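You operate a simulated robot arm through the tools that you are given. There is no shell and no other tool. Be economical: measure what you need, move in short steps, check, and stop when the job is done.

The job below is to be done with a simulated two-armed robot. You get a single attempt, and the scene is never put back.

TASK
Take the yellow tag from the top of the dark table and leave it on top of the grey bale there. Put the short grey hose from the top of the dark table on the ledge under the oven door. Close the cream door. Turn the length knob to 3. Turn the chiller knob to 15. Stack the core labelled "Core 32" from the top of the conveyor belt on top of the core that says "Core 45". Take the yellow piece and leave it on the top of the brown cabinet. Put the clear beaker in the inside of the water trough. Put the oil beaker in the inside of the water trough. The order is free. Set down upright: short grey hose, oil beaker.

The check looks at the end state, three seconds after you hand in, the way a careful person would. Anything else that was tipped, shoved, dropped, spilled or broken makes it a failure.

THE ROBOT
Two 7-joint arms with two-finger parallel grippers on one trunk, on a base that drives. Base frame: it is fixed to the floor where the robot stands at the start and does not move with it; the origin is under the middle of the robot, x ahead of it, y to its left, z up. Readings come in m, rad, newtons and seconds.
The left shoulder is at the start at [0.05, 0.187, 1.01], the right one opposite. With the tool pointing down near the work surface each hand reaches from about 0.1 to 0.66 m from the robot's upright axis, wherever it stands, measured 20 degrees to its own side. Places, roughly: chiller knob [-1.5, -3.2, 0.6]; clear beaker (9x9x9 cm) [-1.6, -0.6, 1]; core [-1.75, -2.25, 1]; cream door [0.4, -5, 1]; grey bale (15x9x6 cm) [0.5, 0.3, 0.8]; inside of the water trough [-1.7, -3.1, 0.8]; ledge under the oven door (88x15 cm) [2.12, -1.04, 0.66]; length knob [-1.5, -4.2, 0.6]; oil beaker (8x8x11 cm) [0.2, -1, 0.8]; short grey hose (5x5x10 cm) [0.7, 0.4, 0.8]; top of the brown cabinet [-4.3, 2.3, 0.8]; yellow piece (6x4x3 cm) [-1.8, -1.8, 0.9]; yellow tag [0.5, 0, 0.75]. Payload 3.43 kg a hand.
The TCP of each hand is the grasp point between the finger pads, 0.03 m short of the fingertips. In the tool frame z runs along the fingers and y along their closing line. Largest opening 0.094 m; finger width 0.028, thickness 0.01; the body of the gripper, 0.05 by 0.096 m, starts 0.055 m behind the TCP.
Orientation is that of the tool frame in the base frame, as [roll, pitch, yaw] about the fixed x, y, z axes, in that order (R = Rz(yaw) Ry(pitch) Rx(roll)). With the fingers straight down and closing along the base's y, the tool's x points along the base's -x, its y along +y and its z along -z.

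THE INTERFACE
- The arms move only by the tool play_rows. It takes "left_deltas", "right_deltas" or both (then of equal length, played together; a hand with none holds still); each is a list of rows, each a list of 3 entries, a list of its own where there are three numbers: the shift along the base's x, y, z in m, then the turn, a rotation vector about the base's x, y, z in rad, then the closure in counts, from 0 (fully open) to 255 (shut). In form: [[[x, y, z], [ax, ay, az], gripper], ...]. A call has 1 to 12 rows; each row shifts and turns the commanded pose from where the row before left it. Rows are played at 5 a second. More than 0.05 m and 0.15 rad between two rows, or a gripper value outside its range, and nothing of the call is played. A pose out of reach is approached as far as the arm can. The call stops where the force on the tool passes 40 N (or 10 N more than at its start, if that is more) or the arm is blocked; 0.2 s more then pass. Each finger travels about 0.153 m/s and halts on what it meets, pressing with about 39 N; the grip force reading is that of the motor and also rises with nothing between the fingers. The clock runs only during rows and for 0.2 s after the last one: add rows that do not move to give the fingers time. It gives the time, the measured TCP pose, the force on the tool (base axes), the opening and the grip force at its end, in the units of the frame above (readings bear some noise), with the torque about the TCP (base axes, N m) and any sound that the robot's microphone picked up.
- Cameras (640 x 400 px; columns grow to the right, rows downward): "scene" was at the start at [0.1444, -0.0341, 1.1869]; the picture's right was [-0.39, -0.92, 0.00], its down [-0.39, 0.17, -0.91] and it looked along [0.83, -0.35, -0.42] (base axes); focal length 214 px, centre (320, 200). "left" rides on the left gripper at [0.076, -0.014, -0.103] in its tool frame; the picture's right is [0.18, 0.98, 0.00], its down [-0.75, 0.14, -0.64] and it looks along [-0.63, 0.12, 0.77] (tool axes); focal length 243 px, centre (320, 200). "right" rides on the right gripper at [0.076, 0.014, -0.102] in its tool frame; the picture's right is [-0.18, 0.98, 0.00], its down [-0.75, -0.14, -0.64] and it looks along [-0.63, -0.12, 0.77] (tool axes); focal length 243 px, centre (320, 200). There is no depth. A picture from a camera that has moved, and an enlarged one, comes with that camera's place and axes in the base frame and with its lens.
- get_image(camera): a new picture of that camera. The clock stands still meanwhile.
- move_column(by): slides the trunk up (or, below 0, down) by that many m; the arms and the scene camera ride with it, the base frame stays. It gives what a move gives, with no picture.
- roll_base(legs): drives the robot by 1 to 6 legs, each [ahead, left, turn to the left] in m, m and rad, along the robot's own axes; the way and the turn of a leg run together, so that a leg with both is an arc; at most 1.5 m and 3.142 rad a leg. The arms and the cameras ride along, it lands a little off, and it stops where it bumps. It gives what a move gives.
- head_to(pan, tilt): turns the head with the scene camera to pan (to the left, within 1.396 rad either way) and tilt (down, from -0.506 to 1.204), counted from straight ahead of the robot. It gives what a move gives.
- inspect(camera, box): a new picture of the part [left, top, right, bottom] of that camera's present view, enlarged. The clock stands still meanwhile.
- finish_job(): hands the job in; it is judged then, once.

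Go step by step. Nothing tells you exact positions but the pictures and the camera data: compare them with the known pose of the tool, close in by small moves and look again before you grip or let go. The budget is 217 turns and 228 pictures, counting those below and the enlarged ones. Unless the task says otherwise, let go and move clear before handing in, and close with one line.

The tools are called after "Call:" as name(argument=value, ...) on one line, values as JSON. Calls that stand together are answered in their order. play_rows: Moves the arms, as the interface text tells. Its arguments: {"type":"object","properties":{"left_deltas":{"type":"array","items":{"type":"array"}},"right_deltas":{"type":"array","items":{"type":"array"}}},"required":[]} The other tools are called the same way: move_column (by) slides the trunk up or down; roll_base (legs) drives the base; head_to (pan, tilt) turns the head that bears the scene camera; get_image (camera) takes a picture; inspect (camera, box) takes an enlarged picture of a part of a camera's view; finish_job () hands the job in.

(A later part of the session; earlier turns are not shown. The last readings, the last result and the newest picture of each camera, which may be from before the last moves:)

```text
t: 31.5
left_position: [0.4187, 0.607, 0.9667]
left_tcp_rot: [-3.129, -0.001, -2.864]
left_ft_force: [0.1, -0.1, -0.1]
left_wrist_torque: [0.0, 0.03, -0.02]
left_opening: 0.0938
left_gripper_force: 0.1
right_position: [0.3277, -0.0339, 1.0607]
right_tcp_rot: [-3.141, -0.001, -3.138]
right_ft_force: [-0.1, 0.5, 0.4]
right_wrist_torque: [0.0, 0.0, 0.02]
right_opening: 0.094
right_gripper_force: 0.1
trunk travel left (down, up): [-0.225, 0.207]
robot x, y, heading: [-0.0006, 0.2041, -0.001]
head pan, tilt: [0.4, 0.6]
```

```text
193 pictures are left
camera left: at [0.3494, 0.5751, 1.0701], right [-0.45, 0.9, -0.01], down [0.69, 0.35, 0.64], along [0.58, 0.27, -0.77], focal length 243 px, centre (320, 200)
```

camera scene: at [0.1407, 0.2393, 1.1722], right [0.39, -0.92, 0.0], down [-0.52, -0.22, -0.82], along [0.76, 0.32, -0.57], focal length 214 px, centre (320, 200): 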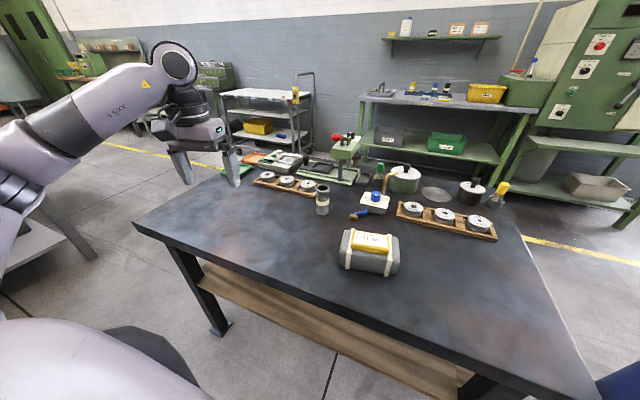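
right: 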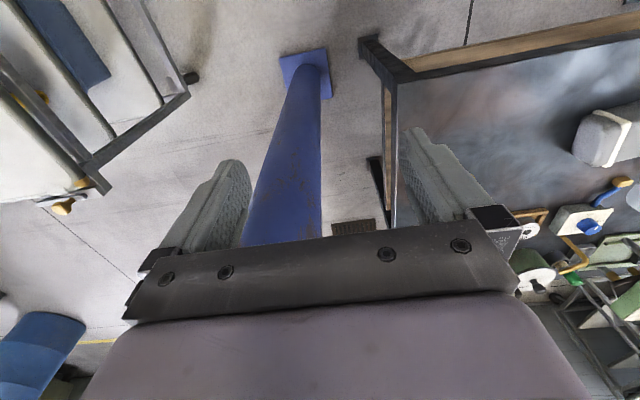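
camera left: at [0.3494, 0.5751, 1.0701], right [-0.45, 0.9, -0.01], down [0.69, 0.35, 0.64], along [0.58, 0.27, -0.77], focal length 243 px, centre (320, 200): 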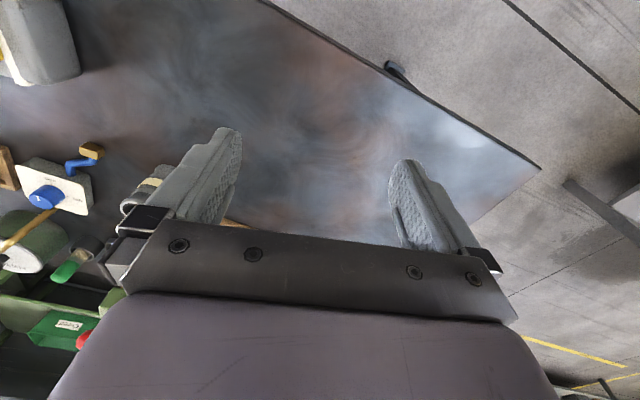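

The hose is in clear view, so I'll enlarge it to fix its place.

Call:
inspect(camera="scene", box=[280, 160, 380, 240])

Call:
inspect(camera="scene", box=[440, 0, 640, 250])

```text
5.00 times, centred on (330, 200) of scene
camera zoom: at [0.1407, 0.2393, 1.1722], right [0.39, -0.92, 0.0], down [-0.52, -0.22, -0.82], along [0.76, 0.32, -0.57], focal length 1072 px, centre (270, 200)
```

zoom: 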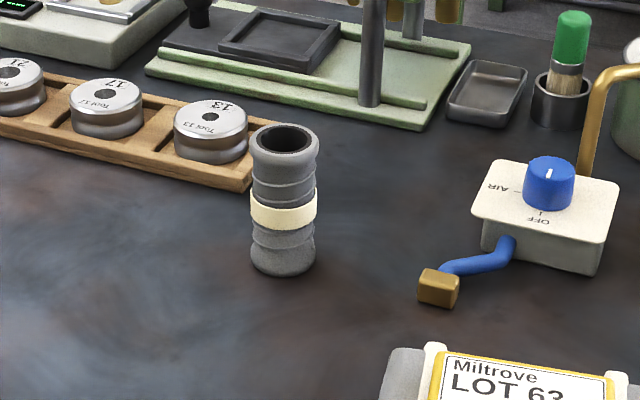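

```text
1.60 times, centred on (540, 125) of scene
camera zoom: at [0.1407, 0.2393, 1.1722], right [0.39, -0.92, 0.0], down [-0.52, -0.22, -0.82], along [0.76, 0.32, -0.57], focal length 343 px, centre (-32, 320)
```

zoom: 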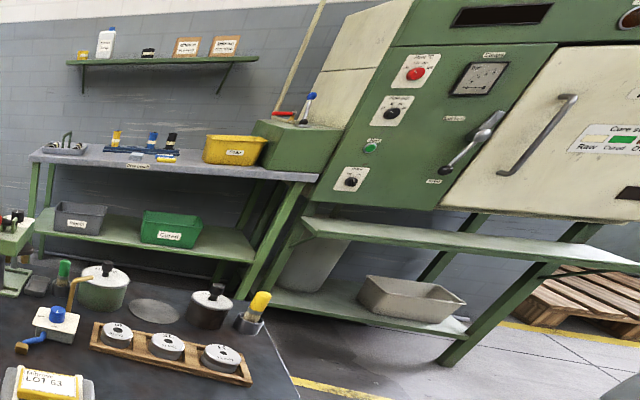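

The hose stands at about [0.663, 0.451], with its top near z 0.835. I'll bring the left hand in front of it with the fingers tilted 0.6 rad forward.

Call:
play_rows(left_deltas=[[[0, -0.03, 0], [0, 0, -0.139], 0], [[0, -0.03, 0], [0, 0, -0.139], 0], [[0.02, -0.03, 0], [0, -0.12, 0], 0], [[0.035, -0.033, 0], [0, -0.12, 0], 0], [[0.04, -0.033, -0.01], [0, -0.12, 0], 0], [[0.04, 0, -0.025], [0, -0.12, 0], 0], [[0.038, 0, -0.028], [0, -0.12, 0], 0], [[0, 0, 0], [0, 0, 0], 0]])

Call:
get_image(camera="left")

Call:
get_image(camera="scene")

```text
refused: row 5 steps farther than a row can; nothing moved
```

```text
190 pictures are left
camera left: at [0.3494, 0.5751, 1.0701], right [-0.45, 0.9, -0.01], down [0.69, 0.35, 0.64], along [0.58, 0.27, -0.77], focal length 243 px, centre (320, 200)
```

left: 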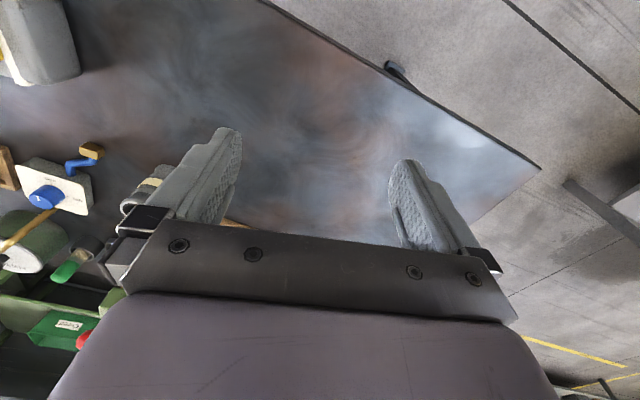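

```text
189 pictures are left
camera scene: at [0.1407, 0.2393, 1.1722], right [0.39, -0.92, 0.0], down [-0.52, -0.22, -0.82], along [0.76, 0.32, -0.57], focal length 214 px, centre (320, 200)
```

scene: 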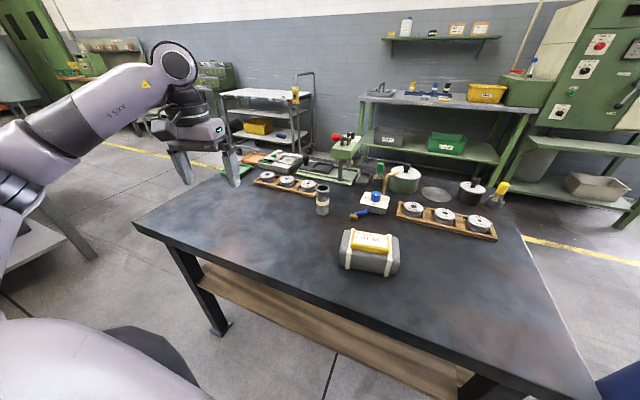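

One row was too long again, so I'll use smaller steps.

Call:
play_rows(left_deltas=[[[0, -0.03, 0], [0, 0, -0.139], 0], [[0, -0.03, 0], [0, 0, -0.139], 0], [[0.02, -0.03, 0], [0, -0.1, 0], 0], [[0.03, -0.033, 0], [0, -0.1, 0], 0], [[0.03, -0.033, -0.01], [0, -0.1, 0], 0], [[0.033, 0, -0.018], [0, -0.1, 0], 0], [[0.03, 0, -0.018], [0, -0.1, 0], 0], [[0.03, 0, -0.017], [0, -0.1, 0], 0], [[0, 0, 0], [0, 0, 0], 0]])

Call:
get_image(camera="left")

Call:
get_image(camera="scene")

```text
t: 33.5
left_position: [0.5911, 0.4528, 0.9021]
left_tcp_rot: [-3.129, 0.6, 3.137]
left_ft_force: [-0.1, 0.1, 0.2]
left_wrist_torque: [-0.01, -0.02, 0.01]
left_opening: 0.094
left_gripper_force: 0.1
right_position: [0.3272, -0.0336, 1.0615]
right_tcp_rot: [3.141, 0.002, -3.137]
right_ft_force: [-0.3, 0.1, 0.0]
right_wrist_torque: [-0.03, -0.01, -0.03]
right_opening: 0.094
right_gripper_force: 0.0
trunk travel left (down, up): [-0.225, 0.207]
robot x, y, heading: [-0.0036, 0.1994, 0.006]
head pan, tilt: [0.4, 0.6]
```

```text
188 pictures are left
camera left: at [0.4705, 0.4404, 0.945], right [-0.14, 0.98, -0.11], down [0.26, 0.15, 0.95], along [0.95, 0.11, -0.28], focal length 243 px, centre (320, 200)
```

left: 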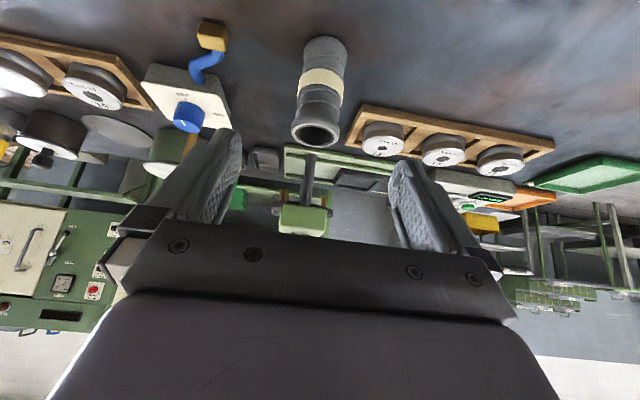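

```text
187 pictures are left
camera scene: at [0.1407, 0.2394, 1.1722], right [0.39, -0.92, 0.0], down [-0.52, -0.22, -0.83], along [0.76, 0.32, -0.56], focal length 214 px, centre (320, 200)
```

scene: 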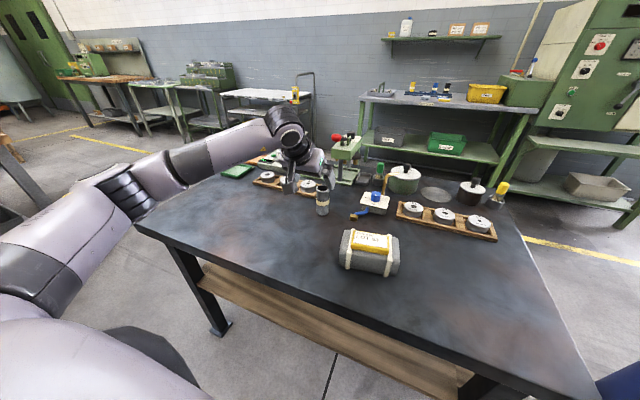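

The view agrees with a hose centre of about [0.655, 0.450]. I'll move down along the fingers to straddle it.

Call:
play_rows(left_deltas=[[[0.016, -0.001, -0.025], [0, 0, 0], 0], [[0.016, -0.001, -0.025], [0, 0, 0], 0], [[0.016, -0.001, -0.025], [0, 0, 0], 0], [[0.016, 0, -0.024], [0, 0, 0], 0], [[0, 0, 0], [0, 0, 0], 0]])

Call:
get_image(camera="left")

Call:
inspect(camera="scene", box=[260, 140, 400, 240])

```text
t: 34.7
left_position: [0.6566, 0.4499, 0.8047]
left_tcp_rot: [-3.129, 0.599, 3.138]
left_ft_force: [-0.6, -0.3, 0.7]
left_wrist_torque: [-0.02, 0.0, 0.04]
left_opening: 0.0939
left_gripper_force: 0.0
right_position: [0.3264, -0.0351, 1.0611]
right_tcp_rot: [-3.141, 0.0, -3.139]
right_ft_force: [0.4, -0.7, 0.6]
right_wrist_torque: [0.01, -0.01, -0.01]
right_opening: 0.094
right_gripper_force: 0.0
trunk travel left (down, up): [-0.225, 0.207]
robot x, y, heading: [0.0014, 0.2039, 0.003]
head pan, tilt: [0.4, 0.6]
```

```text
186 pictures are left
camera left: at [0.5356, 0.4373, 0.8491], right [-0.14, 0.98, -0.11], down [0.26, 0.15, 0.95], along [0.95, 0.11, -0.28], focal length 243 px, centre (320, 200)
```

left: 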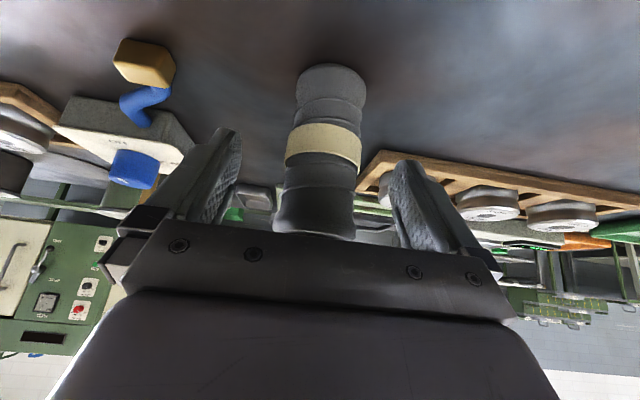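

```text
4.00 times, centred on (330, 190) of scene
camera zoom: at [0.1407, 0.2394, 1.1722], right [0.39, -0.92, 0.0], down [-0.52, -0.22, -0.83], along [0.76, 0.32, -0.56], focal length 858 px, centre (280, 240)
```

zoom: 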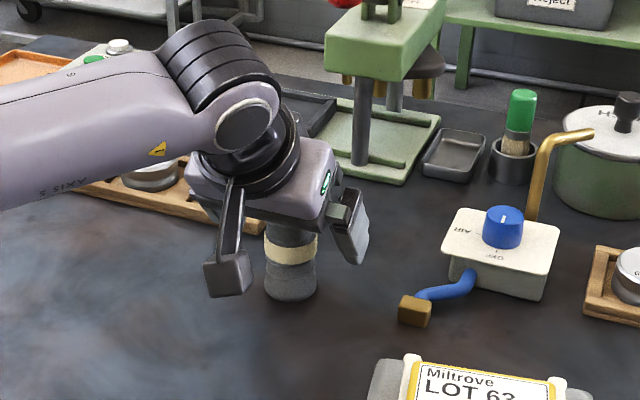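

The hose is between the fingers, so I'll close and check.

Call:
play_rows(left_deltas=[[[0, 0, 0], [0, 0, 0], 90], [[0, 0, 0], [0, 0, 0], 160], [[0, 0, 0], [0, 0, 0], 255], [[0, 0, 0], [0, 0, 0], 255], [[0, 0, 0.01], [0, 0, 0], 255], [[0, 0, 0.02], [0, 0, 0], 255], [[0, 0, 0.03], [0, 0, 0], 255]])

Call:
get_image(camera="left")

Call:
get_image(camera="scene")

```text
t: 36.3
left_position: [0.6528, 0.4481, 0.8649]
left_tcp_rot: [-3.129, 0.597, 3.14]
left_ft_force: [-0.1, -0.3, -0.7]
left_wrist_torque: [0.02, 0.02, 0.0]
left_opening: 0.0473
left_gripper_force: 39.2
right_position: [0.3273, -0.0346, 1.0612]
right_tcp_rot: [3.142, 0.0, -3.137]
right_ft_force: [0.3, 0.1, -0.6]
right_wrist_torque: [-0.05, 0.01, -0.01]
right_opening: 0.0941
right_gripper_force: 0.1
trunk travel left (down, up): [-0.225, 0.207]
robot x, y, heading: [-0.0025, 0.2037, 0.005]
head pan, tilt: [0.4, 0.6]
```

```text
184 pictures are left
camera left: at [0.5325, 0.4352, 0.9085], right [-0.14, 0.98, -0.11], down [0.26, 0.15, 0.95], along [0.95, 0.11, -0.28], focal length 243 px, centre (320, 200)
```

left: 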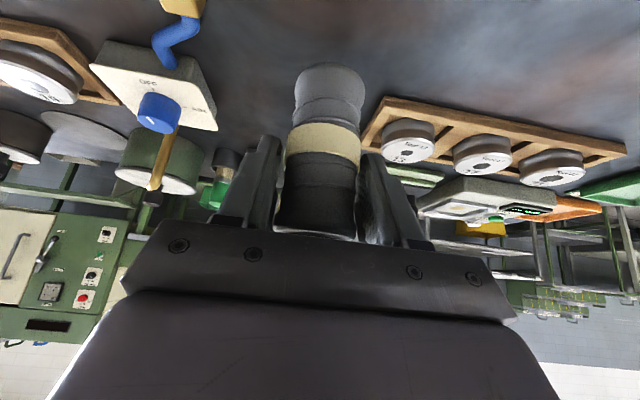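

```text
183 pictures are left
camera scene: at [0.1407, 0.2393, 1.1722], right [0.39, -0.92, 0.0], down [-0.52, -0.22, -0.83], along [0.76, 0.32, -0.56], focal length 214 px, centre (320, 200)
```

scene: 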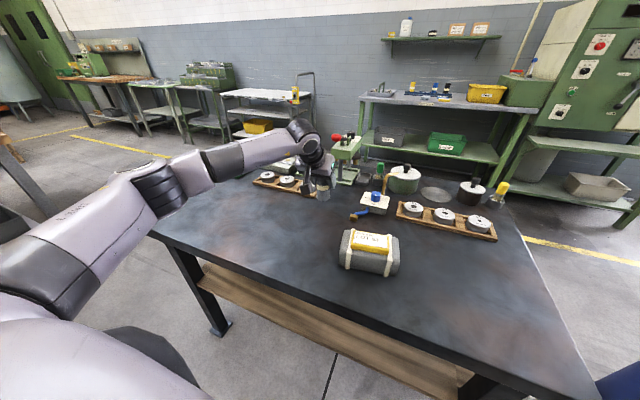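

The hose is held. I'll lift it, draw it in to the body, and look around for a way to the oven.

Call:
play_rows(left_deltas=[[[0, 0, 0.04], [0, 0, 0], 255], [[-0.01, 0, 0.04], [0, 0, 0], 255], [[-0.04, -0.01, 0.02], [0, 0, 0], 255], [[-0.045, -0.01, 0], [0, 0, 0], 255], [[-0.045, -0.01, 0], [0, 0, 0], 255], [[-0.045, -0.01, 0], [0, 0, 0], 255], [[-0.045, -0.01, 0], [0, 0, 0], 255]])

Call:
head_to(pan=-0.6, tilt=0.3)

Call:
get_image(camera="scene")

Call:
head_to(pan=-1.39, tilt=0.4)

Call:
get_image(camera="scene")

```text
t: 37.9
left_position: [0.4255, 0.3995, 0.9639]
left_tcp_rot: [-3.129, 0.598, 3.141]
left_ft_force: [0.3, -0.8, -1.4]
left_wrist_torque: [-0.02, -0.02, -0.02]
left_opening: 0.0469
left_gripper_force: 39.1
right_position: [0.3259, -0.0332, 1.0619]
right_tcp_rot: [-3.141, 0.001, -3.137]
right_ft_force: [0.2, 0.3, -0.5]
right_wrist_torque: [-0.03, 0.02, 0.0]
right_opening: 0.094
right_gripper_force: 0.1
trunk travel left (down, up): [-0.225, 0.207]
robot x, y, heading: [-0.0024, 0.2015, 0.003]
head pan, tilt: [0.4, 0.6]
```

```text
t: 39.1
left_position: [0.4264, 0.3969, 0.9637]
left_tcp_rot: [-3.128, 0.597, 3.14]
left_ft_force: [-0.4, -0.4, -1.7]
left_wrist_torque: [0.01, 0.02, -0.02]
left_opening: 0.047
left_gripper_force: 38.9
right_position: [0.3272, -0.0347, 1.0603]
right_tcp_rot: [-3.141, 0.0, -3.137]
right_ft_force: [0.0, -0.8, -0.2]
right_wrist_torque: [-0.01, 0.01, 0.0]
right_opening: 0.0939
right_gripper_force: 0.1
trunk travel left (down, up): [-0.225, 0.207]
robot x, y, heading: [-0.0031, 0.2027, 0.006]
head pan, tilt: [-0.6, 0.3]
```

```text
182 pictures are left
camera scene: at [0.1366, 0.1523, 1.1997], right [-0.56, -0.83, 0.0], down [-0.24, 0.17, -0.96], along [0.79, -0.54, -0.3], focal length 214 px, centre (320, 200)
```

scene: 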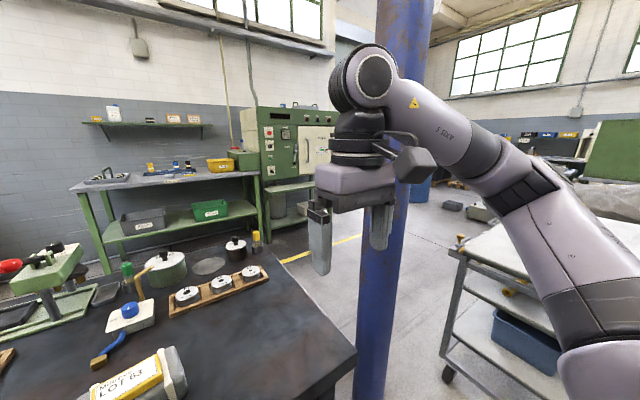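

```text
t: 40.3
left_position: [0.4265, 0.3994, 0.9641]
left_tcp_rot: [-3.127, 0.598, 3.14]
left_ft_force: [-0.5, -0.3, -1.7]
left_wrist_torque: [-0.01, 0.0, 0.02]
left_opening: 0.0465
left_gripper_force: 38.5
right_position: [0.3272, -0.0343, 1.061]
right_tcp_rot: [3.142, -0.001, -3.139]
right_ft_force: [-0.4, 0.0, 0.6]
right_wrist_torque: [0.02, 0.01, -0.01]
right_opening: 0.0939
right_gripper_force: 0.0
trunk travel left (down, up): [-0.225, 0.207]
robot x, y, heading: [0.0017, 0.2019, 0.005]
head pan, tilt: [-1.389, 0.4]
```

```text
181 pictures are left
camera scene: at [0.0765, 0.1137, 1.1905], right [-0.98, -0.18, 0.0], down [-0.07, 0.38, -0.92], along [0.17, -0.91, -0.39], focal length 214 px, centre (320, 200)
```

scene: 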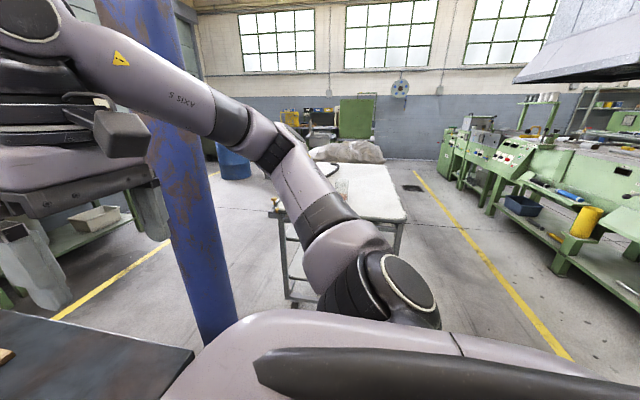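

The trolley and post block the way on the right of the table. I'll look left for a way round.

Call:
head_to(pan=1.2, tilt=0.5)

Call:
get_image(camera="scene")

```text
t: 42.6
left_position: [0.4272, 0.3998, 0.9642]
left_tcp_rot: [-3.127, 0.598, 3.14]
left_ft_force: [-0.1, 0.4, -1.1]
left_wrist_torque: [0.0, 0.02, 0.01]
left_opening: 0.0465
left_gripper_force: 39.0
right_position: [0.3263, -0.0337, 1.0602]
right_tcp_rot: [-3.141, 0.0, -3.138]
right_ft_force: [0.2, 0.2, 0.1]
right_wrist_torque: [0.01, 0.01, -0.03]
right_opening: 0.0937
right_gripper_force: 0.1
trunk travel left (down, up): [-0.225, 0.207]
robot x, y, heading: [-0.0, 0.2037, 0.002]
head pan, tilt: [1.201, 0.499]
```

```text
180 pictures are left
camera scene: at [0.0921, 0.2897, 1.1813], right [0.93, -0.36, 0.0], down [-0.17, -0.45, -0.88], along [0.32, 0.82, -0.48], focal length 214 px, centre (320, 200)
```

scene: 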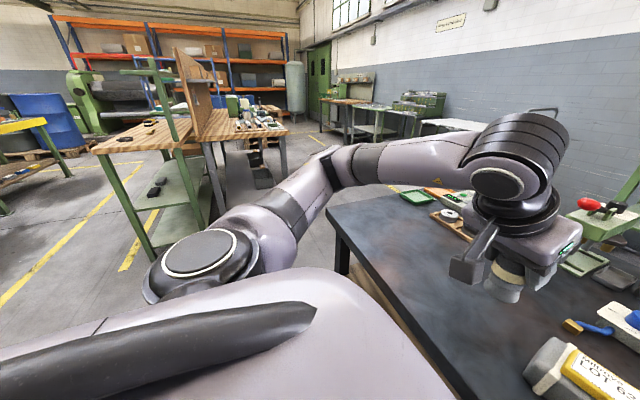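

There is about 0.9 m between the dark table and the wooden bench. I'll back off, shift left, turn to face along −y, and pass through the gap sideways.

Call:
roll_base(legs=[[-0.3, 0, 0], [0, 0.7, 0], [0, 0, -1.5708], [-0.47, 0, 0]])

Call:
head_to(pan=1.2, tilt=0.6)

Call:
get_image(camera="scene")

```text
t: 56.9
left_position: [-0.1128, 0.9416, 0.9639]
left_tcp_rot: [-3.13, 0.598, 1.605]
left_ft_force: [0.1, 0.2, -0.4]
left_wrist_torque: [-0.03, -0.03, -0.01]
left_opening: 0.0465
left_gripper_force: 39.0
right_position: [-0.5483, 1.0264, 1.0611]
right_tcp_rot: [3.141, -0.001, 1.611]
right_ft_force: [0.0, 0.0, 0.6]
right_wrist_torque: [0.03, 0.01, 0.01]
right_opening: 0.0939
right_gripper_force: 0.1
trunk travel left (down, up): [-0.225, 0.207]
robot x, y, heading: [-0.3222, 1.3594, -1.53]
head pan, tilt: [1.201, 0.499]
```

```text
t: 57.6
left_position: [-0.113, 0.9425, 0.9627]
left_tcp_rot: [-3.128, 0.596, 1.604]
left_ft_force: [-0.1, 0.4, -0.9]
left_wrist_torque: [0.01, -0.03, -0.03]
left_opening: 0.0464
left_gripper_force: 39.4
right_position: [-0.5494, 1.0249, 1.0611]
right_tcp_rot: [3.141, -0.001, 1.609]
right_ft_force: [-0.7, 0.5, -0.7]
right_wrist_torque: [0.01, 0.01, 0.04]
right_opening: 0.0942
right_gripper_force: 0.1
trunk travel left (down, up): [-0.225, 0.207]
robot x, y, heading: [-0.3309, 1.3605, -1.534]
head pan, tilt: [1.201, 0.6]
```

```text
179 pictures are left
camera scene: at [-0.238, 1.2759, 1.1723], right [-0.32, -0.95, 0.0], down [-0.53, 0.18, -0.83], along [0.78, -0.27, -0.56], focal length 214 px, centre (320, 200)
```

scene: 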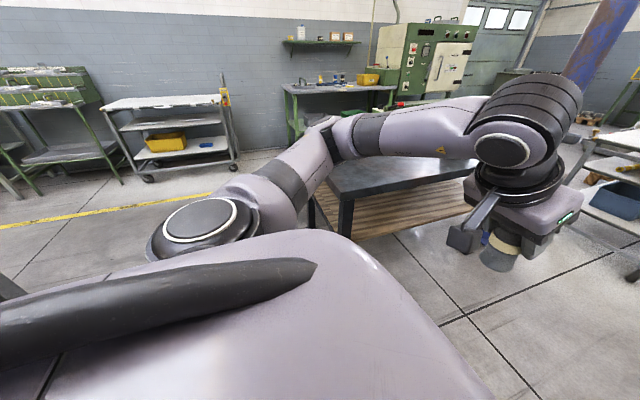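

The gap is clear ahead to the left. I'll fix the heading, move back a little, then strafe through.

Call:
roll_base(legs=[[-0.07, 0, -0.04], [0, 0.6, 0]])

Call:
get_image(camera="scene")

```text
t: 64.1
left_position: [0.4914, 1.0159, 0.9644]
left_tcp_rot: [-3.128, 0.597, 1.588]
left_ft_force: [0.2, -0.5, -1.3]
left_wrist_torque: [-0.01, 0.03, 0.02]
left_opening: 0.0464
left_gripper_force: 39.4
right_position: [0.0564, 1.1093, 1.0602]
right_tcp_rot: [-3.141, 0.001, 1.591]
right_ft_force: [-0.6, 1.2, 0.1]
right_wrist_torque: [-0.01, -0.04, 0.01]
right_opening: 0.0941
right_gripper_force: 0.0
trunk travel left (down, up): [-0.225, 0.207]
robot x, y, heading: [0.2885, 1.436, -1.548]
head pan, tilt: [1.201, 0.6]
```

```text
178 pictures are left
camera scene: at [0.3735, 1.3529, 1.1722], right [-0.34, -0.94, 0.0], down [-0.53, 0.19, -0.82], along [0.78, -0.28, -0.57], focal length 214 px, centre (320, 200)
```

scene: 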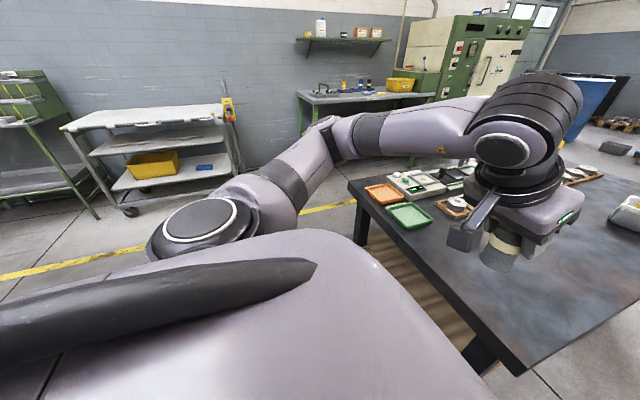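

Through to the table's left end. I'll go on to x≈1.5, then turn left to face the back wall.

Call:
roll_base(legs=[[0, 1.2, 0], [0, 0, 1.548]])

Call:
head_to(pan=-0.7, tilt=0.5)

Call:
get_image(camera="scene")

```text
t: 78.5
left_position: [1.9227, 1.6453, 0.9645]
left_tcp_rot: [-3.129, 0.597, 3.095]
left_ft_force: [-0.3, 0.7, -1.1]
left_wrist_torque: [0.03, -0.01, -0.01]
left_opening: 0.0463
left_gripper_force: 39.3
right_position: [1.8049, 1.2175, 1.0612]
right_tcp_rot: [3.14, 0.001, 3.102]
right_ft_force: [0.2, -0.4, -0.4]
right_wrist_torque: [0.01, 0.0, 0.01]
right_opening: 0.0943
right_gripper_force: 0.1
trunk travel left (down, up): [-0.225, 0.207]
robot x, y, heading: [1.4847, 1.4673, -0.04]
head pan, tilt: [1.201, 0.6]
```

```text
t: 80.4
left_position: [1.9227, 1.6462, 0.9641]
left_tcp_rot: [-3.127, 0.596, 3.095]
left_ft_force: [-0.6, 0.9, -1.1]
left_wrist_torque: [0.01, 0.03, 0.02]
left_opening: 0.0467
left_gripper_force: 39.2
right_position: [1.8051, 1.2166, 1.0607]
right_tcp_rot: [-3.141, 0.001, 3.101]
right_ft_force: [0.5, -0.4, -0.3]
right_wrist_torque: [0.0, 0.01, 0.04]
right_opening: 0.0941
right_gripper_force: 0.0
trunk travel left (down, up): [-0.225, 0.207]
robot x, y, heading: [1.4891, 1.4673, -0.041]
head pan, tilt: [-0.7, 0.499]
```

```text
177 pictures are left
camera scene: at [1.6153, 1.4054, 1.1813], right [-0.67, -0.74, 0.0], down [-0.35, 0.32, -0.88], along [0.65, -0.59, -0.48], focal length 214 px, centre (320, 200)
```

scene: 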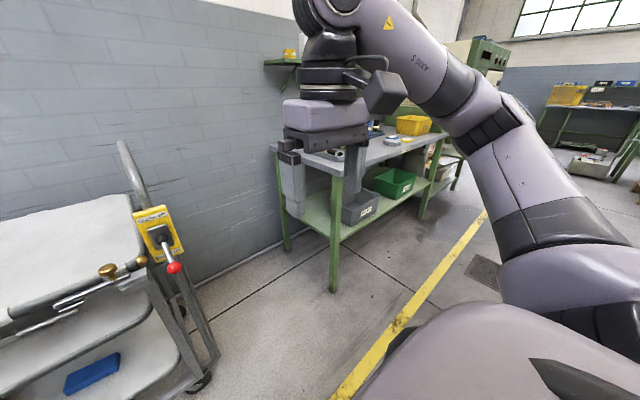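

Facing the back wall with the bench front at about x 2.2. I'll strafe right along the aisle to the oven.

Call:
roll_base(legs=[[-0.04, -1.2, 0.04], [0, -1.1, 0]])

Call:
head_to(pan=0.0, tilt=0.6)

Call:
get_image(camera="scene")

```text
t: 100.6
left_position: [1.8803, -0.6087, 0.9639]
left_tcp_rot: [-3.127, 0.597, -3.126]
left_ft_force: [-0.3, 0.1, -0.3]
left_wrist_torque: [-0.03, 0.01, 0.01]
left_opening: 0.0467
left_gripper_force: 38.9
right_position: [1.7872, -1.0432, 1.0618]
right_tcp_rot: [-3.141, -0.002, -3.122]
right_ft_force: [-0.5, -0.6, 0.2]
right_wrist_torque: [0.0, 0.01, 0.02]
right_opening: 0.0941
right_gripper_force: 0.1
trunk travel left (down, up): [-0.225, 0.207]
robot x, y, heading: [1.458, -0.8147, 0.021]
head pan, tilt: [-0.7, 0.499]
```

```text
t: 101.7
left_position: [1.8789, -0.6096, 0.964]
left_tcp_rot: [-3.128, 0.597, -3.127]
left_ft_force: [0.1, 0.6, -0.6]
left_wrist_torque: [-0.01, 0.03, 0.02]
left_opening: 0.0464
left_gripper_force: 39.3
right_position: [1.787, -1.0441, 1.0615]
right_tcp_rot: [3.141, 0.002, -3.122]
right_ft_force: [-0.4, 1.0, -0.2]
right_wrist_torque: [-0.01, -0.04, 0.01]
right_opening: 0.0937
right_gripper_force: 0.0
trunk travel left (down, up): [-0.225, 0.207]
robot x, y, heading: [1.4542, -0.8125, 0.018]
head pan, tilt: [0.0, 0.6]
```

```text
176 pictures are left
camera scene: at [1.6039, -0.8086, 1.1722], right [0.02, -1.0, 0.0], down [-0.56, -0.01, -0.83], along [0.82, 0.02, -0.56], focal length 214 px, centre (320, 200)
```

scene: 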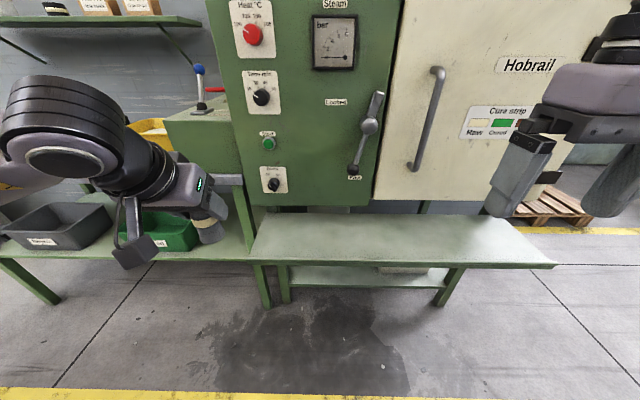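

The ledge spans roughly x 2.03–2.2, y −0.6 to −1.48, in front of the oven face. I'll shift so the left arm reaches about [2.11, −0.78].

Call:
roll_base(legs=[[0.08, -0.2, -0.018]])

Call:
head_to(pan=0.3, tilt=0.8)

Call:
get_image(camera="scene")

```text
t: 104.0
left_position: [1.9672, -0.8152, 0.9637]
left_tcp_rot: [-3.127, 0.595, -3.141]
left_ft_force: [-0.2, 0.6, -1.3]
left_wrist_torque: [0.01, 0.0, -0.01]
left_opening: 0.0464
left_gripper_force: 39.1
right_position: [1.8689, -1.2485, 1.0614]
right_tcp_rot: [3.141, 0.0, -3.135]
right_ft_force: [0.1, -0.2, 0.1]
right_wrist_torque: [-0.04, -0.01, 0.03]
right_opening: 0.094
right_gripper_force: 0.0
trunk travel left (down, up): [-0.225, 0.207]
robot x, y, heading: [1.5375, -1.0116, 0.006]
head pan, tilt: [0.0, 0.6]
```

```text
t: 104.8
left_position: [1.9668, -0.8153, 0.9632]
left_tcp_rot: [-3.128, 0.596, -3.141]
left_ft_force: [0.0, 0.1, -1.5]
left_wrist_torque: [-0.01, 0.01, -0.01]
left_opening: 0.0466
left_gripper_force: 39.2
right_position: [1.8675, -1.2486, 1.061]
right_tcp_rot: [-3.14, 0.0, -3.136]
right_ft_force: [0.2, -0.6, -0.9]
right_wrist_torque: [0.03, 0.0, -0.03]
right_opening: 0.094
right_gripper_force: 0.0
trunk travel left (down, up): [-0.225, 0.207]
robot x, y, heading: [1.5405, -1.009, 0.007]
head pan, tilt: [0.3, 0.799]
```

```text
175 pictures are left
camera scene: at [1.6764, -0.9861, 1.1554], right [0.3, -0.95, 0.0], down [-0.68, -0.21, -0.7], along [0.67, 0.21, -0.72], focal length 214 px, centre (320, 200)
```

scene: 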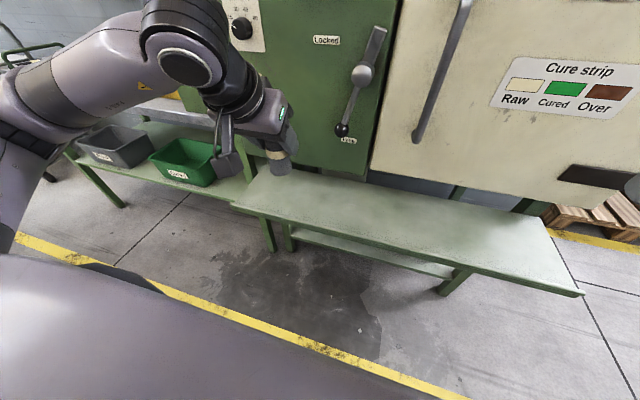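

I'll lower in front of the ledge, then move forward over it.

Call:
play_rows(left_deltas=[[[0, 0.007, -0.04], [0, 0, 0], 255], [[0, 0.007, -0.04], [0, 0, 0], 255], [[0, 0.007, -0.04], [0, 0, 0], 255], [[0, 0.007, -0.035], [0, 0, 0], 255], [[0.036, 0.007, 0], [0, 0, 0], 255], [[0.036, 0, 0], [0, 0, 0], 255], [[0.036, 0, 0], [0, 0, 0], 255], [[0.035, 0, 0], [0, 0, 0], 255], [[0, 0, -0.03], [0, 0, 0], 255], [[0, 0, 0], [0, 0, 0], 255]])

Call:
get_image(camera="scene")

Call:
get_image(camera="left")

```text
t: 107.0
left_position: [2.1078, -0.779, 0.7792]
left_tcp_rot: [-3.128, 0.598, -3.141]
left_ft_force: [-0.5, -0.6, -1.5]
left_wrist_torque: [0.01, -0.01, 0.03]
left_opening: 0.0465
left_gripper_force: 39.0
right_position: [1.8672, -1.2481, 1.0614]
right_tcp_rot: [3.139, -0.002, -3.136]
right_ft_force: [-0.7, 0.0, 0.4]
right_wrist_torque: [0.01, 0.06, -0.03]
right_opening: 0.0939
right_gripper_force: 0.0
trunk travel left (down, up): [-0.225, 0.207]
robot x, y, heading: [1.5402, -1.013, 0.003]
head pan, tilt: [0.3, 0.799]
```

```text
174 pictures are left
camera scene: at [1.6764, -0.986, 1.1554], right [0.3, -0.95, 0.0], down [-0.68, -0.22, -0.7], along [0.66, 0.21, -0.72], focal length 214 px, centre (320, 200)
```

scene: 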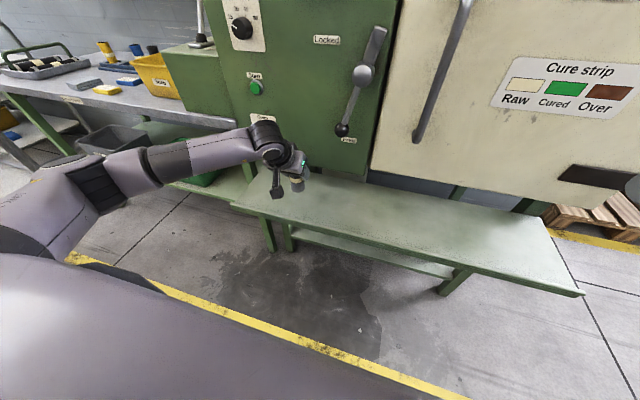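

```text
173 pictures are left
camera left: at [1.9879, -0.7915, 0.8222], right [-0.14, 0.98, -0.11], down [0.26, 0.15, 0.95], along [0.95, 0.11, -0.28], focal length 243 px, centre (320, 200)
```

left: 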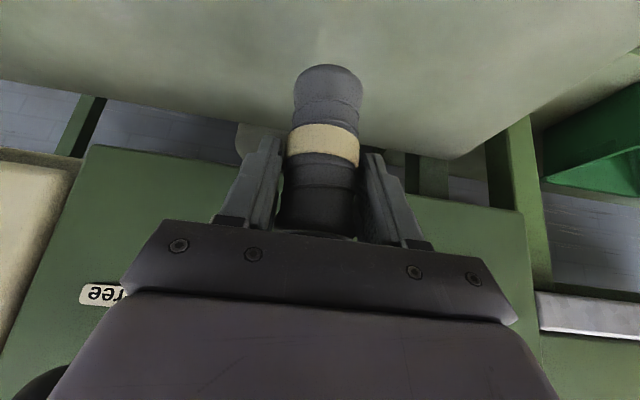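

The hose is above the middle of the ledge. I'll lower it slowly to contact.

Call:
play_rows(left_deltas=[[[0, 0, -0.03], [0, 0, 0], 255], [[0, 0, -0.012], [0, 0, 0], 255], [[0, 0, -0.004], [0, 0, 0], 255], [[0, 0, -0.003], [0, 0, 0], 255], [[0, 0, -0.003], [0, 0, 0], 255], [[0, 0, -0.002], [0, 0, 0], 255], [[0, 0, -0.002], [0, 0, 0], 255], [[0, 0, -0.002], [0, 0, 0], 255]])

Call:
inspect(camera="scene", box=[210, 110, 370, 220])

Call:
get_image(camera="left")

```text
t: 108.8
left_position: [2.1071, -0.7798, 0.7221]
left_tcp_rot: [-3.127, 0.599, -3.141]
left_ft_force: [-0.3, -0.1, 1.4]
left_wrist_torque: [0.02, 0.07, 0.02]
left_opening: 0.0463
left_gripper_force: 39.1
right_position: [1.8662, -1.2487, 1.0623]
right_tcp_rot: [-3.14, 0.002, -3.134]
right_ft_force: [0.4, -0.5, 0.1]
right_wrist_torque: [0.0, -0.02, 0.03]
right_opening: 0.094
right_gripper_force: 0.1
trunk travel left (down, up): [-0.225, 0.207]
robot x, y, heading: [1.5394, -1.0133, 0.004]
head pan, tilt: [0.3, 0.799]
```

```text
3.64 times, centred on (290, 165) of scene
camera zoom: at [1.6762, -0.9861, 1.1555], right [0.3, -0.95, 0.0], down [-0.68, -0.22, -0.7], along [0.67, 0.21, -0.72], focal length 780 px, centre (429, 327)
```

zoom: 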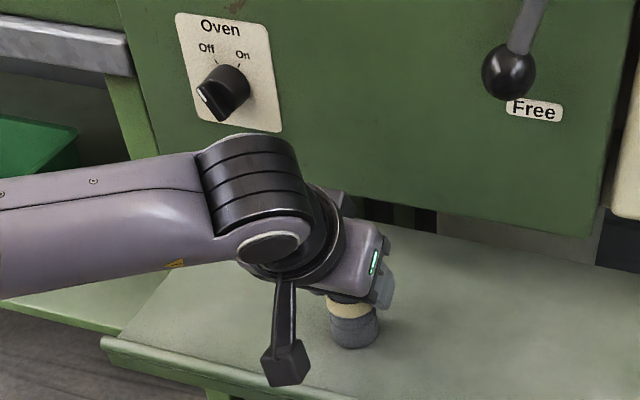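

```text
171 pictures are left
camera left: at [1.9871, -0.7925, 0.765], right [-0.14, 0.98, -0.12], down [0.26, 0.15, 0.95], along [0.95, 0.11, -0.28], focal length 243 px, centre (320, 200)
```

left: 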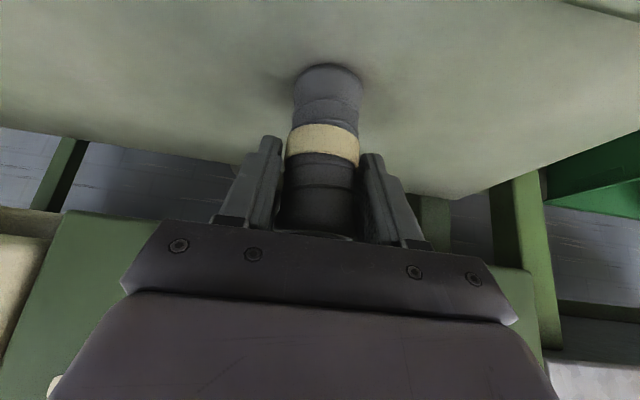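

The hose bottom is touching the ledge. I'll press 1 mm more, open gently, and withdraw along the finger axis.

Call:
play_rows(left_deltas=[[[0, 0, -0.001], [0, 0, 0], 255], [[0, 0, 0], [0, 0, 0], 120], [[0, 0, 0], [0, 0, 0], 60], [[0, 0, 0], [0, 0, 0], 0], [[0, 0, 0], [0, 0, 0], 0], [[-0.011, 0, 0.016], [0, 0, 0], 0], [[-0.02, 0, 0.03], [0, 0, 0], 0], [[-0.022, 0, 0.033], [0, 0, 0], 0], [[-0.022, 0, 0.033], [0, 0, 0], 0], [[-0.022, 0, 0.033], [0, 0, 0], 0]])

Call:
inspect(camera="scene", box=[210, 110, 370, 220])

Call:
get_image(camera="left")

```text
t: 111.0
left_position: [2.0137, -0.781, 0.8649]
left_tcp_rot: [-3.13, 0.599, 3.141]
left_ft_force: [-0.5, -0.1, 0.2]
left_wrist_torque: [-0.01, 0.01, -0.01]
left_opening: 0.0941
left_gripper_force: 0.0
right_position: [1.8674, -1.2471, 1.0612]
right_tcp_rot: [3.141, 0.0, -3.138]
right_ft_force: [0.8, -0.1, -0.2]
right_wrist_torque: [0.0, 0.02, 0.0]
right_opening: 0.0942
right_gripper_force: 0.0
trunk travel left (down, up): [-0.225, 0.207]
robot x, y, heading: [1.5377, -1.0149, 0.005]
head pan, tilt: [0.3, 0.799]
```

```text
3.64 times, centred on (290, 165) of scene
camera zoom: at [1.6762, -0.9861, 1.1553], right [0.3, -0.95, 0.0], down [-0.68, -0.22, -0.7], along [0.67, 0.21, -0.72], focal length 780 px, centre (429, 327)
```

zoom: 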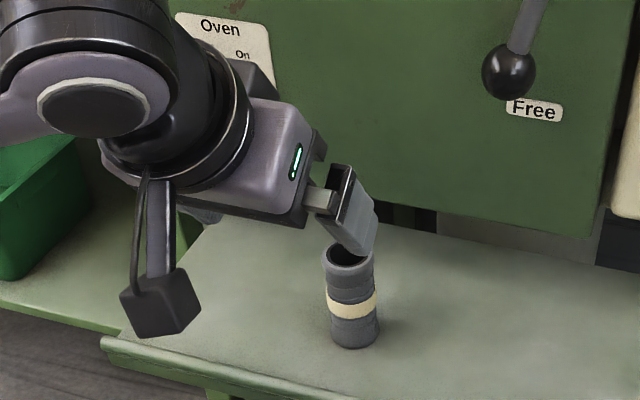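

```text
169 pictures are left
camera left: at [1.8927, -0.7952, 0.908], right [-0.15, 0.98, -0.11], down [0.26, 0.15, 0.95], along [0.95, 0.11, -0.28], focal length 243 px, centre (320, 200)
```

left: 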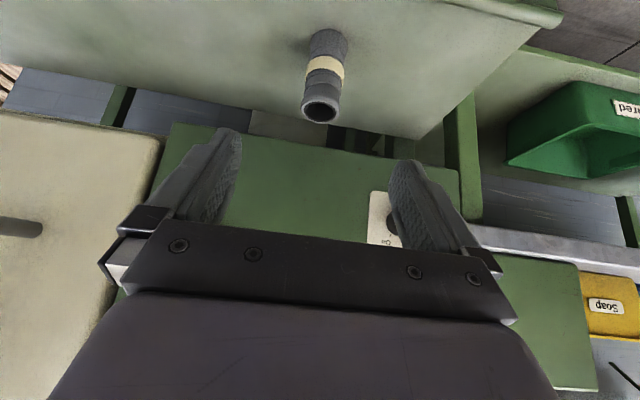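

The hose stands upright on the ledge. I'll retract the left arm, back off, and turn to face the trolley with the oil beaker.

Call:
play_rows(left_deltas=[[[-0.02, 0, 0.03], [0, 0, 0], 0], [[-0.02, 0, 0.03], [0, 0.1, 0], 0], [[-0.025, 0, 0.03], [0, 0.1, 0], 0], [[-0.025, 0, 0.03], [0, 0.1, 0], 0], [[-0.03, 0, 0.02], [0, 0.1, 0], 0], [[-0.03, 0, 0.02], [0, 0.1, 0], 0], [[-0.02, 0, 0], [0, 0.1, 0], 0]])

Call:
roll_base(legs=[[-0.3, 0, 0], [0, -0.1, -1.57], [0, 0, -1.57]])

Call:
head_to(pan=0.0, tilt=0.5)

Call:
get_image(camera="scene")

```text
t: 112.6
left_position: [1.8433, -0.7815, 1.026]
left_tcp_rot: [-3.128, -0.005, -3.142]
left_ft_force: [0.2, -0.1, 0.4]
left_wrist_torque: [0.01, -0.04, 0.01]
left_opening: 0.0939
left_gripper_force: 0.0
right_position: [1.8682, -1.2488, 1.062]
right_tcp_rot: [3.141, 0.0, -3.135]
right_ft_force: [0.7, 0.1, 0.1]
right_wrist_torque: [-0.02, 0.05, -0.01]
right_opening: 0.094
right_gripper_force: 0.1
trunk travel left (down, up): [-0.225, 0.207]
robot x, y, heading: [1.5396, -1.0166, 0.001]
head pan, tilt: [0.3, 0.799]
```

```text
t: 122.2
left_position: [0.8783, -1.3184, 1.0266]
left_tcp_rot: [-3.128, 0.0, 0.03]
left_ft_force: [-0.5, 0.2, -0.3]
left_wrist_torque: [-0.01, 0.02, 0.0]
left_opening: 0.094
left_gripper_force: 0.1
right_position: [0.8413, -0.8527, 1.0605]
right_tcp_rot: [3.141, 0.0, 0.036]
right_ft_force: [-0.8, -0.1, -0.9]
right_wrist_torque: [0.0, 0.01, -0.01]
right_opening: 0.0941
right_gripper_force: 0.0
trunk travel left (down, up): [-0.225, 0.207]
robot x, y, heading: [1.1773, -1.0797, -3.103]
head pan, tilt: [0.3, 0.799]
```

```text
t: 123.0
left_position: [0.8801, -1.3191, 1.026]
left_tcp_rot: [-3.127, -0.001, 0.031]
left_ft_force: [0.7, 0.2, 0.3]
left_wrist_torque: [-0.03, -0.05, -0.01]
left_opening: 0.0941
left_gripper_force: 0.0
right_position: [0.8398, -0.8537, 1.0619]
right_tcp_rot: [-3.141, -0.001, 0.038]
right_ft_force: [0.1, 0.0, 0.8]
right_wrist_torque: [-0.02, -0.01, 0.02]
right_opening: 0.0941
right_gripper_force: 0.0
trunk travel left (down, up): [-0.225, 0.207]
robot x, y, heading: [1.1735, -1.0794, -3.105]
head pan, tilt: [0.0, 0.499]
```

```text
168 pictures are left
camera scene: at [1.0277, -1.0823, 1.1813], right [-0.04, 1.0, 0.0], down [0.48, 0.02, -0.88], along [-0.88, -0.03, -0.48], focal length 214 px, centre (320, 200)
```

scene: 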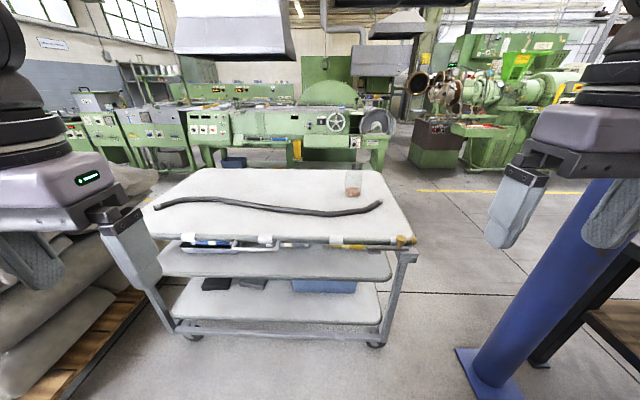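

The oil beaker stands on the trolley behind a black hose. I'll enlarge it.

Call:
inspect(camera="scene", box=[280, 150, 440, 260])

Call:
get_image(camera="right")

```text
3.64 times, centred on (360, 205) of scene
camera zoom: at [1.0277, -1.0823, 1.1813], right [-0.04, 1.0, 0.0], down [0.48, 0.02, -0.88], along [-0.88, -0.03, -0.48], focal length 780 px, centre (174, 182)
```

zoom: 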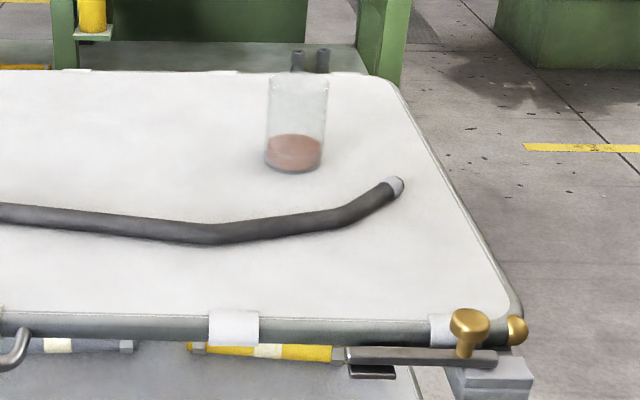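

```text
166 pictures are left
camera right: at [0.9185, -0.8646, 1.1638], right [-0.15, -0.99, 0.0], down [-0.76, 0.11, 0.64], along [-0.64, 0.09, -0.77], focal length 243 px, centre (320, 200)
```

right: 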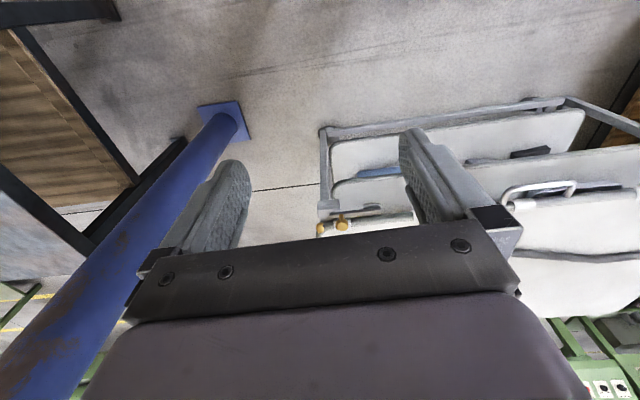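

The beaker base is near [0.168, −0.967] with the trolley top at about z 0.745. I'll drive up so the right arm has it ahead of its shoulder.

Call:
roll_base(legs=[[0.31, 0.09, -0.037]])

Call:
head_to(pan=-0.2, tilt=0.7)

Call:
get_image(camera="scene")

```text
t: 125.2
left_position: [0.5607, -1.4067, 1.0261]
left_tcp_rot: [-3.128, -0.002, -0.008]
left_ft_force: [-0.3, 1.1, -0.5]
left_wrist_torque: [-0.02, 0.01, -0.02]
left_opening: 0.0939
left_gripper_force: 0.1
right_position: [0.5397, -0.9403, 1.0614]
right_tcp_rot: [3.14, 0.001, 0.0]
right_ft_force: [1.0, 0.0, 0.3]
right_wrist_torque: [0.03, 0.01, 0.01]
right_opening: 0.0943
right_gripper_force: 0.0
trunk travel left (down, up): [-0.225, 0.207]
robot x, y, heading: [0.8669, -1.1795, 3.141]
head pan, tilt: [0.0, 0.499]
```

```text
t: 125.9
left_position: [0.5605, -1.4072, 1.0245]
left_tcp_rot: [-3.128, -0.003, -0.004]
left_ft_force: [-0.1, -0.4, -0.6]
left_wrist_torque: [0.0, 0.02, -0.03]
left_opening: 0.094
left_gripper_force: 0.1
right_position: [0.54, -0.9409, 1.061]
right_tcp_rot: [-3.141, 0.001, 0.001]
right_ft_force: [0.3, 0.2, 0.7]
right_wrist_torque: [0.01, 0.01, -0.03]
right_opening: 0.0943
right_gripper_force: 0.1
trunk travel left (down, up): [-0.225, 0.207]
robot x, y, heading: [0.8654, -1.1773, 3.146]
head pan, tilt: [-0.201, 0.7]
```

```text
165 pictures are left
camera scene: at [0.7256, -1.1586, 1.1637], right [0.2, 0.98, 0.0], down [0.63, -0.13, -0.77], along [-0.75, 0.15, -0.64], focal length 214 px, centre (320, 200)
```

scene: 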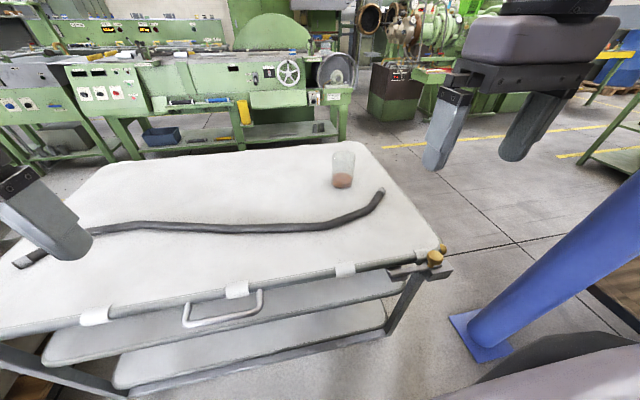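

The beaker is confirmed at about [0.163, −0.968]. I'll bring the right hand to a tilted pre-grasp above and in front of it.

Call:
play_rows(right_deltas=[[[-0.04, -0.003, 0], [0, 0.0625, 0], 0], [[-0.04, -0.003, 0], [0, 0.0625, 0], 0], [[-0.04, -0.003, 0], [0, 0.0625, 0], 0], [[-0.04, -0.003, 0], [0, 0.0625, 0], 0], [[-0.04, -0.003, -0.01], [0, 0.0625, 0], 0], [[-0.04, -0.003, -0.02], [0, 0.0625, 0], 0], [[-0.035, -0.003, -0.032], [0, 0.0625, 0], 0], [[-0.03, -0.003, -0.035], [0, 0.0625, 0], 0], [[-0.01, -0.003, -0.03], [0, 0, 0], 0], [[0, 0, 0], [0, 0, 0], 0]])

Call:
get_image(camera="right")

Call:
get_image(camera="scene")

```text
t: 128.1
left_position: [0.5614, -1.4069, 1.0255]
left_tcp_rot: [-3.129, -0.001, -0.004]
left_ft_force: [-0.1, -0.1, 0.1]
left_wrist_torque: [0.0, 0.01, 0.02]
left_opening: 0.0939
left_gripper_force: 0.0
right_position: [0.2254, -0.9672, 0.9353]
right_tcp_rot: [3.14, 0.501, 0.0]
right_ft_force: [-0.2, 0.5, -1.1]
right_wrist_torque: [0.02, 0.04, -0.04]
right_opening: 0.0942
right_gripper_force: 0.1
trunk travel left (down, up): [-0.225, 0.207]
robot x, y, heading: [0.8658, -1.176, 3.141]
head pan, tilt: [-0.201, 0.7]
```

```text
164 pictures are left
camera right: at [0.3409, -0.9807, 0.9888], right [-0.16, -0.98, 0.09], down [-0.35, 0.14, 0.92], along [-0.92, 0.12, -0.37], focal length 243 px, centre (320, 200)
```

right: 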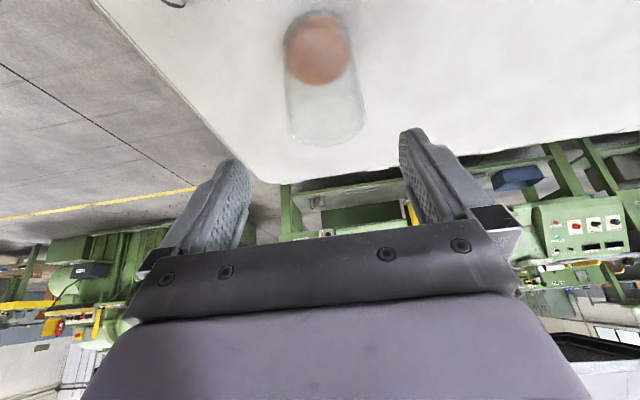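

```text
163 pictures are left
camera scene: at [0.7256, -1.1586, 1.1636], right [0.2, 0.98, 0.0], down [0.63, -0.13, -0.76], along [-0.75, 0.15, -0.64], focal length 214 px, centre (320, 200)
```

scene: 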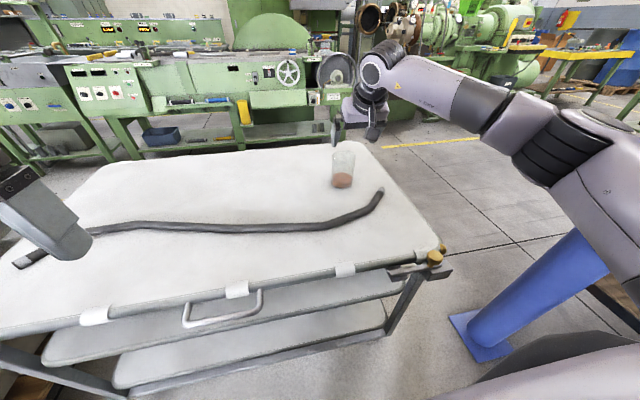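

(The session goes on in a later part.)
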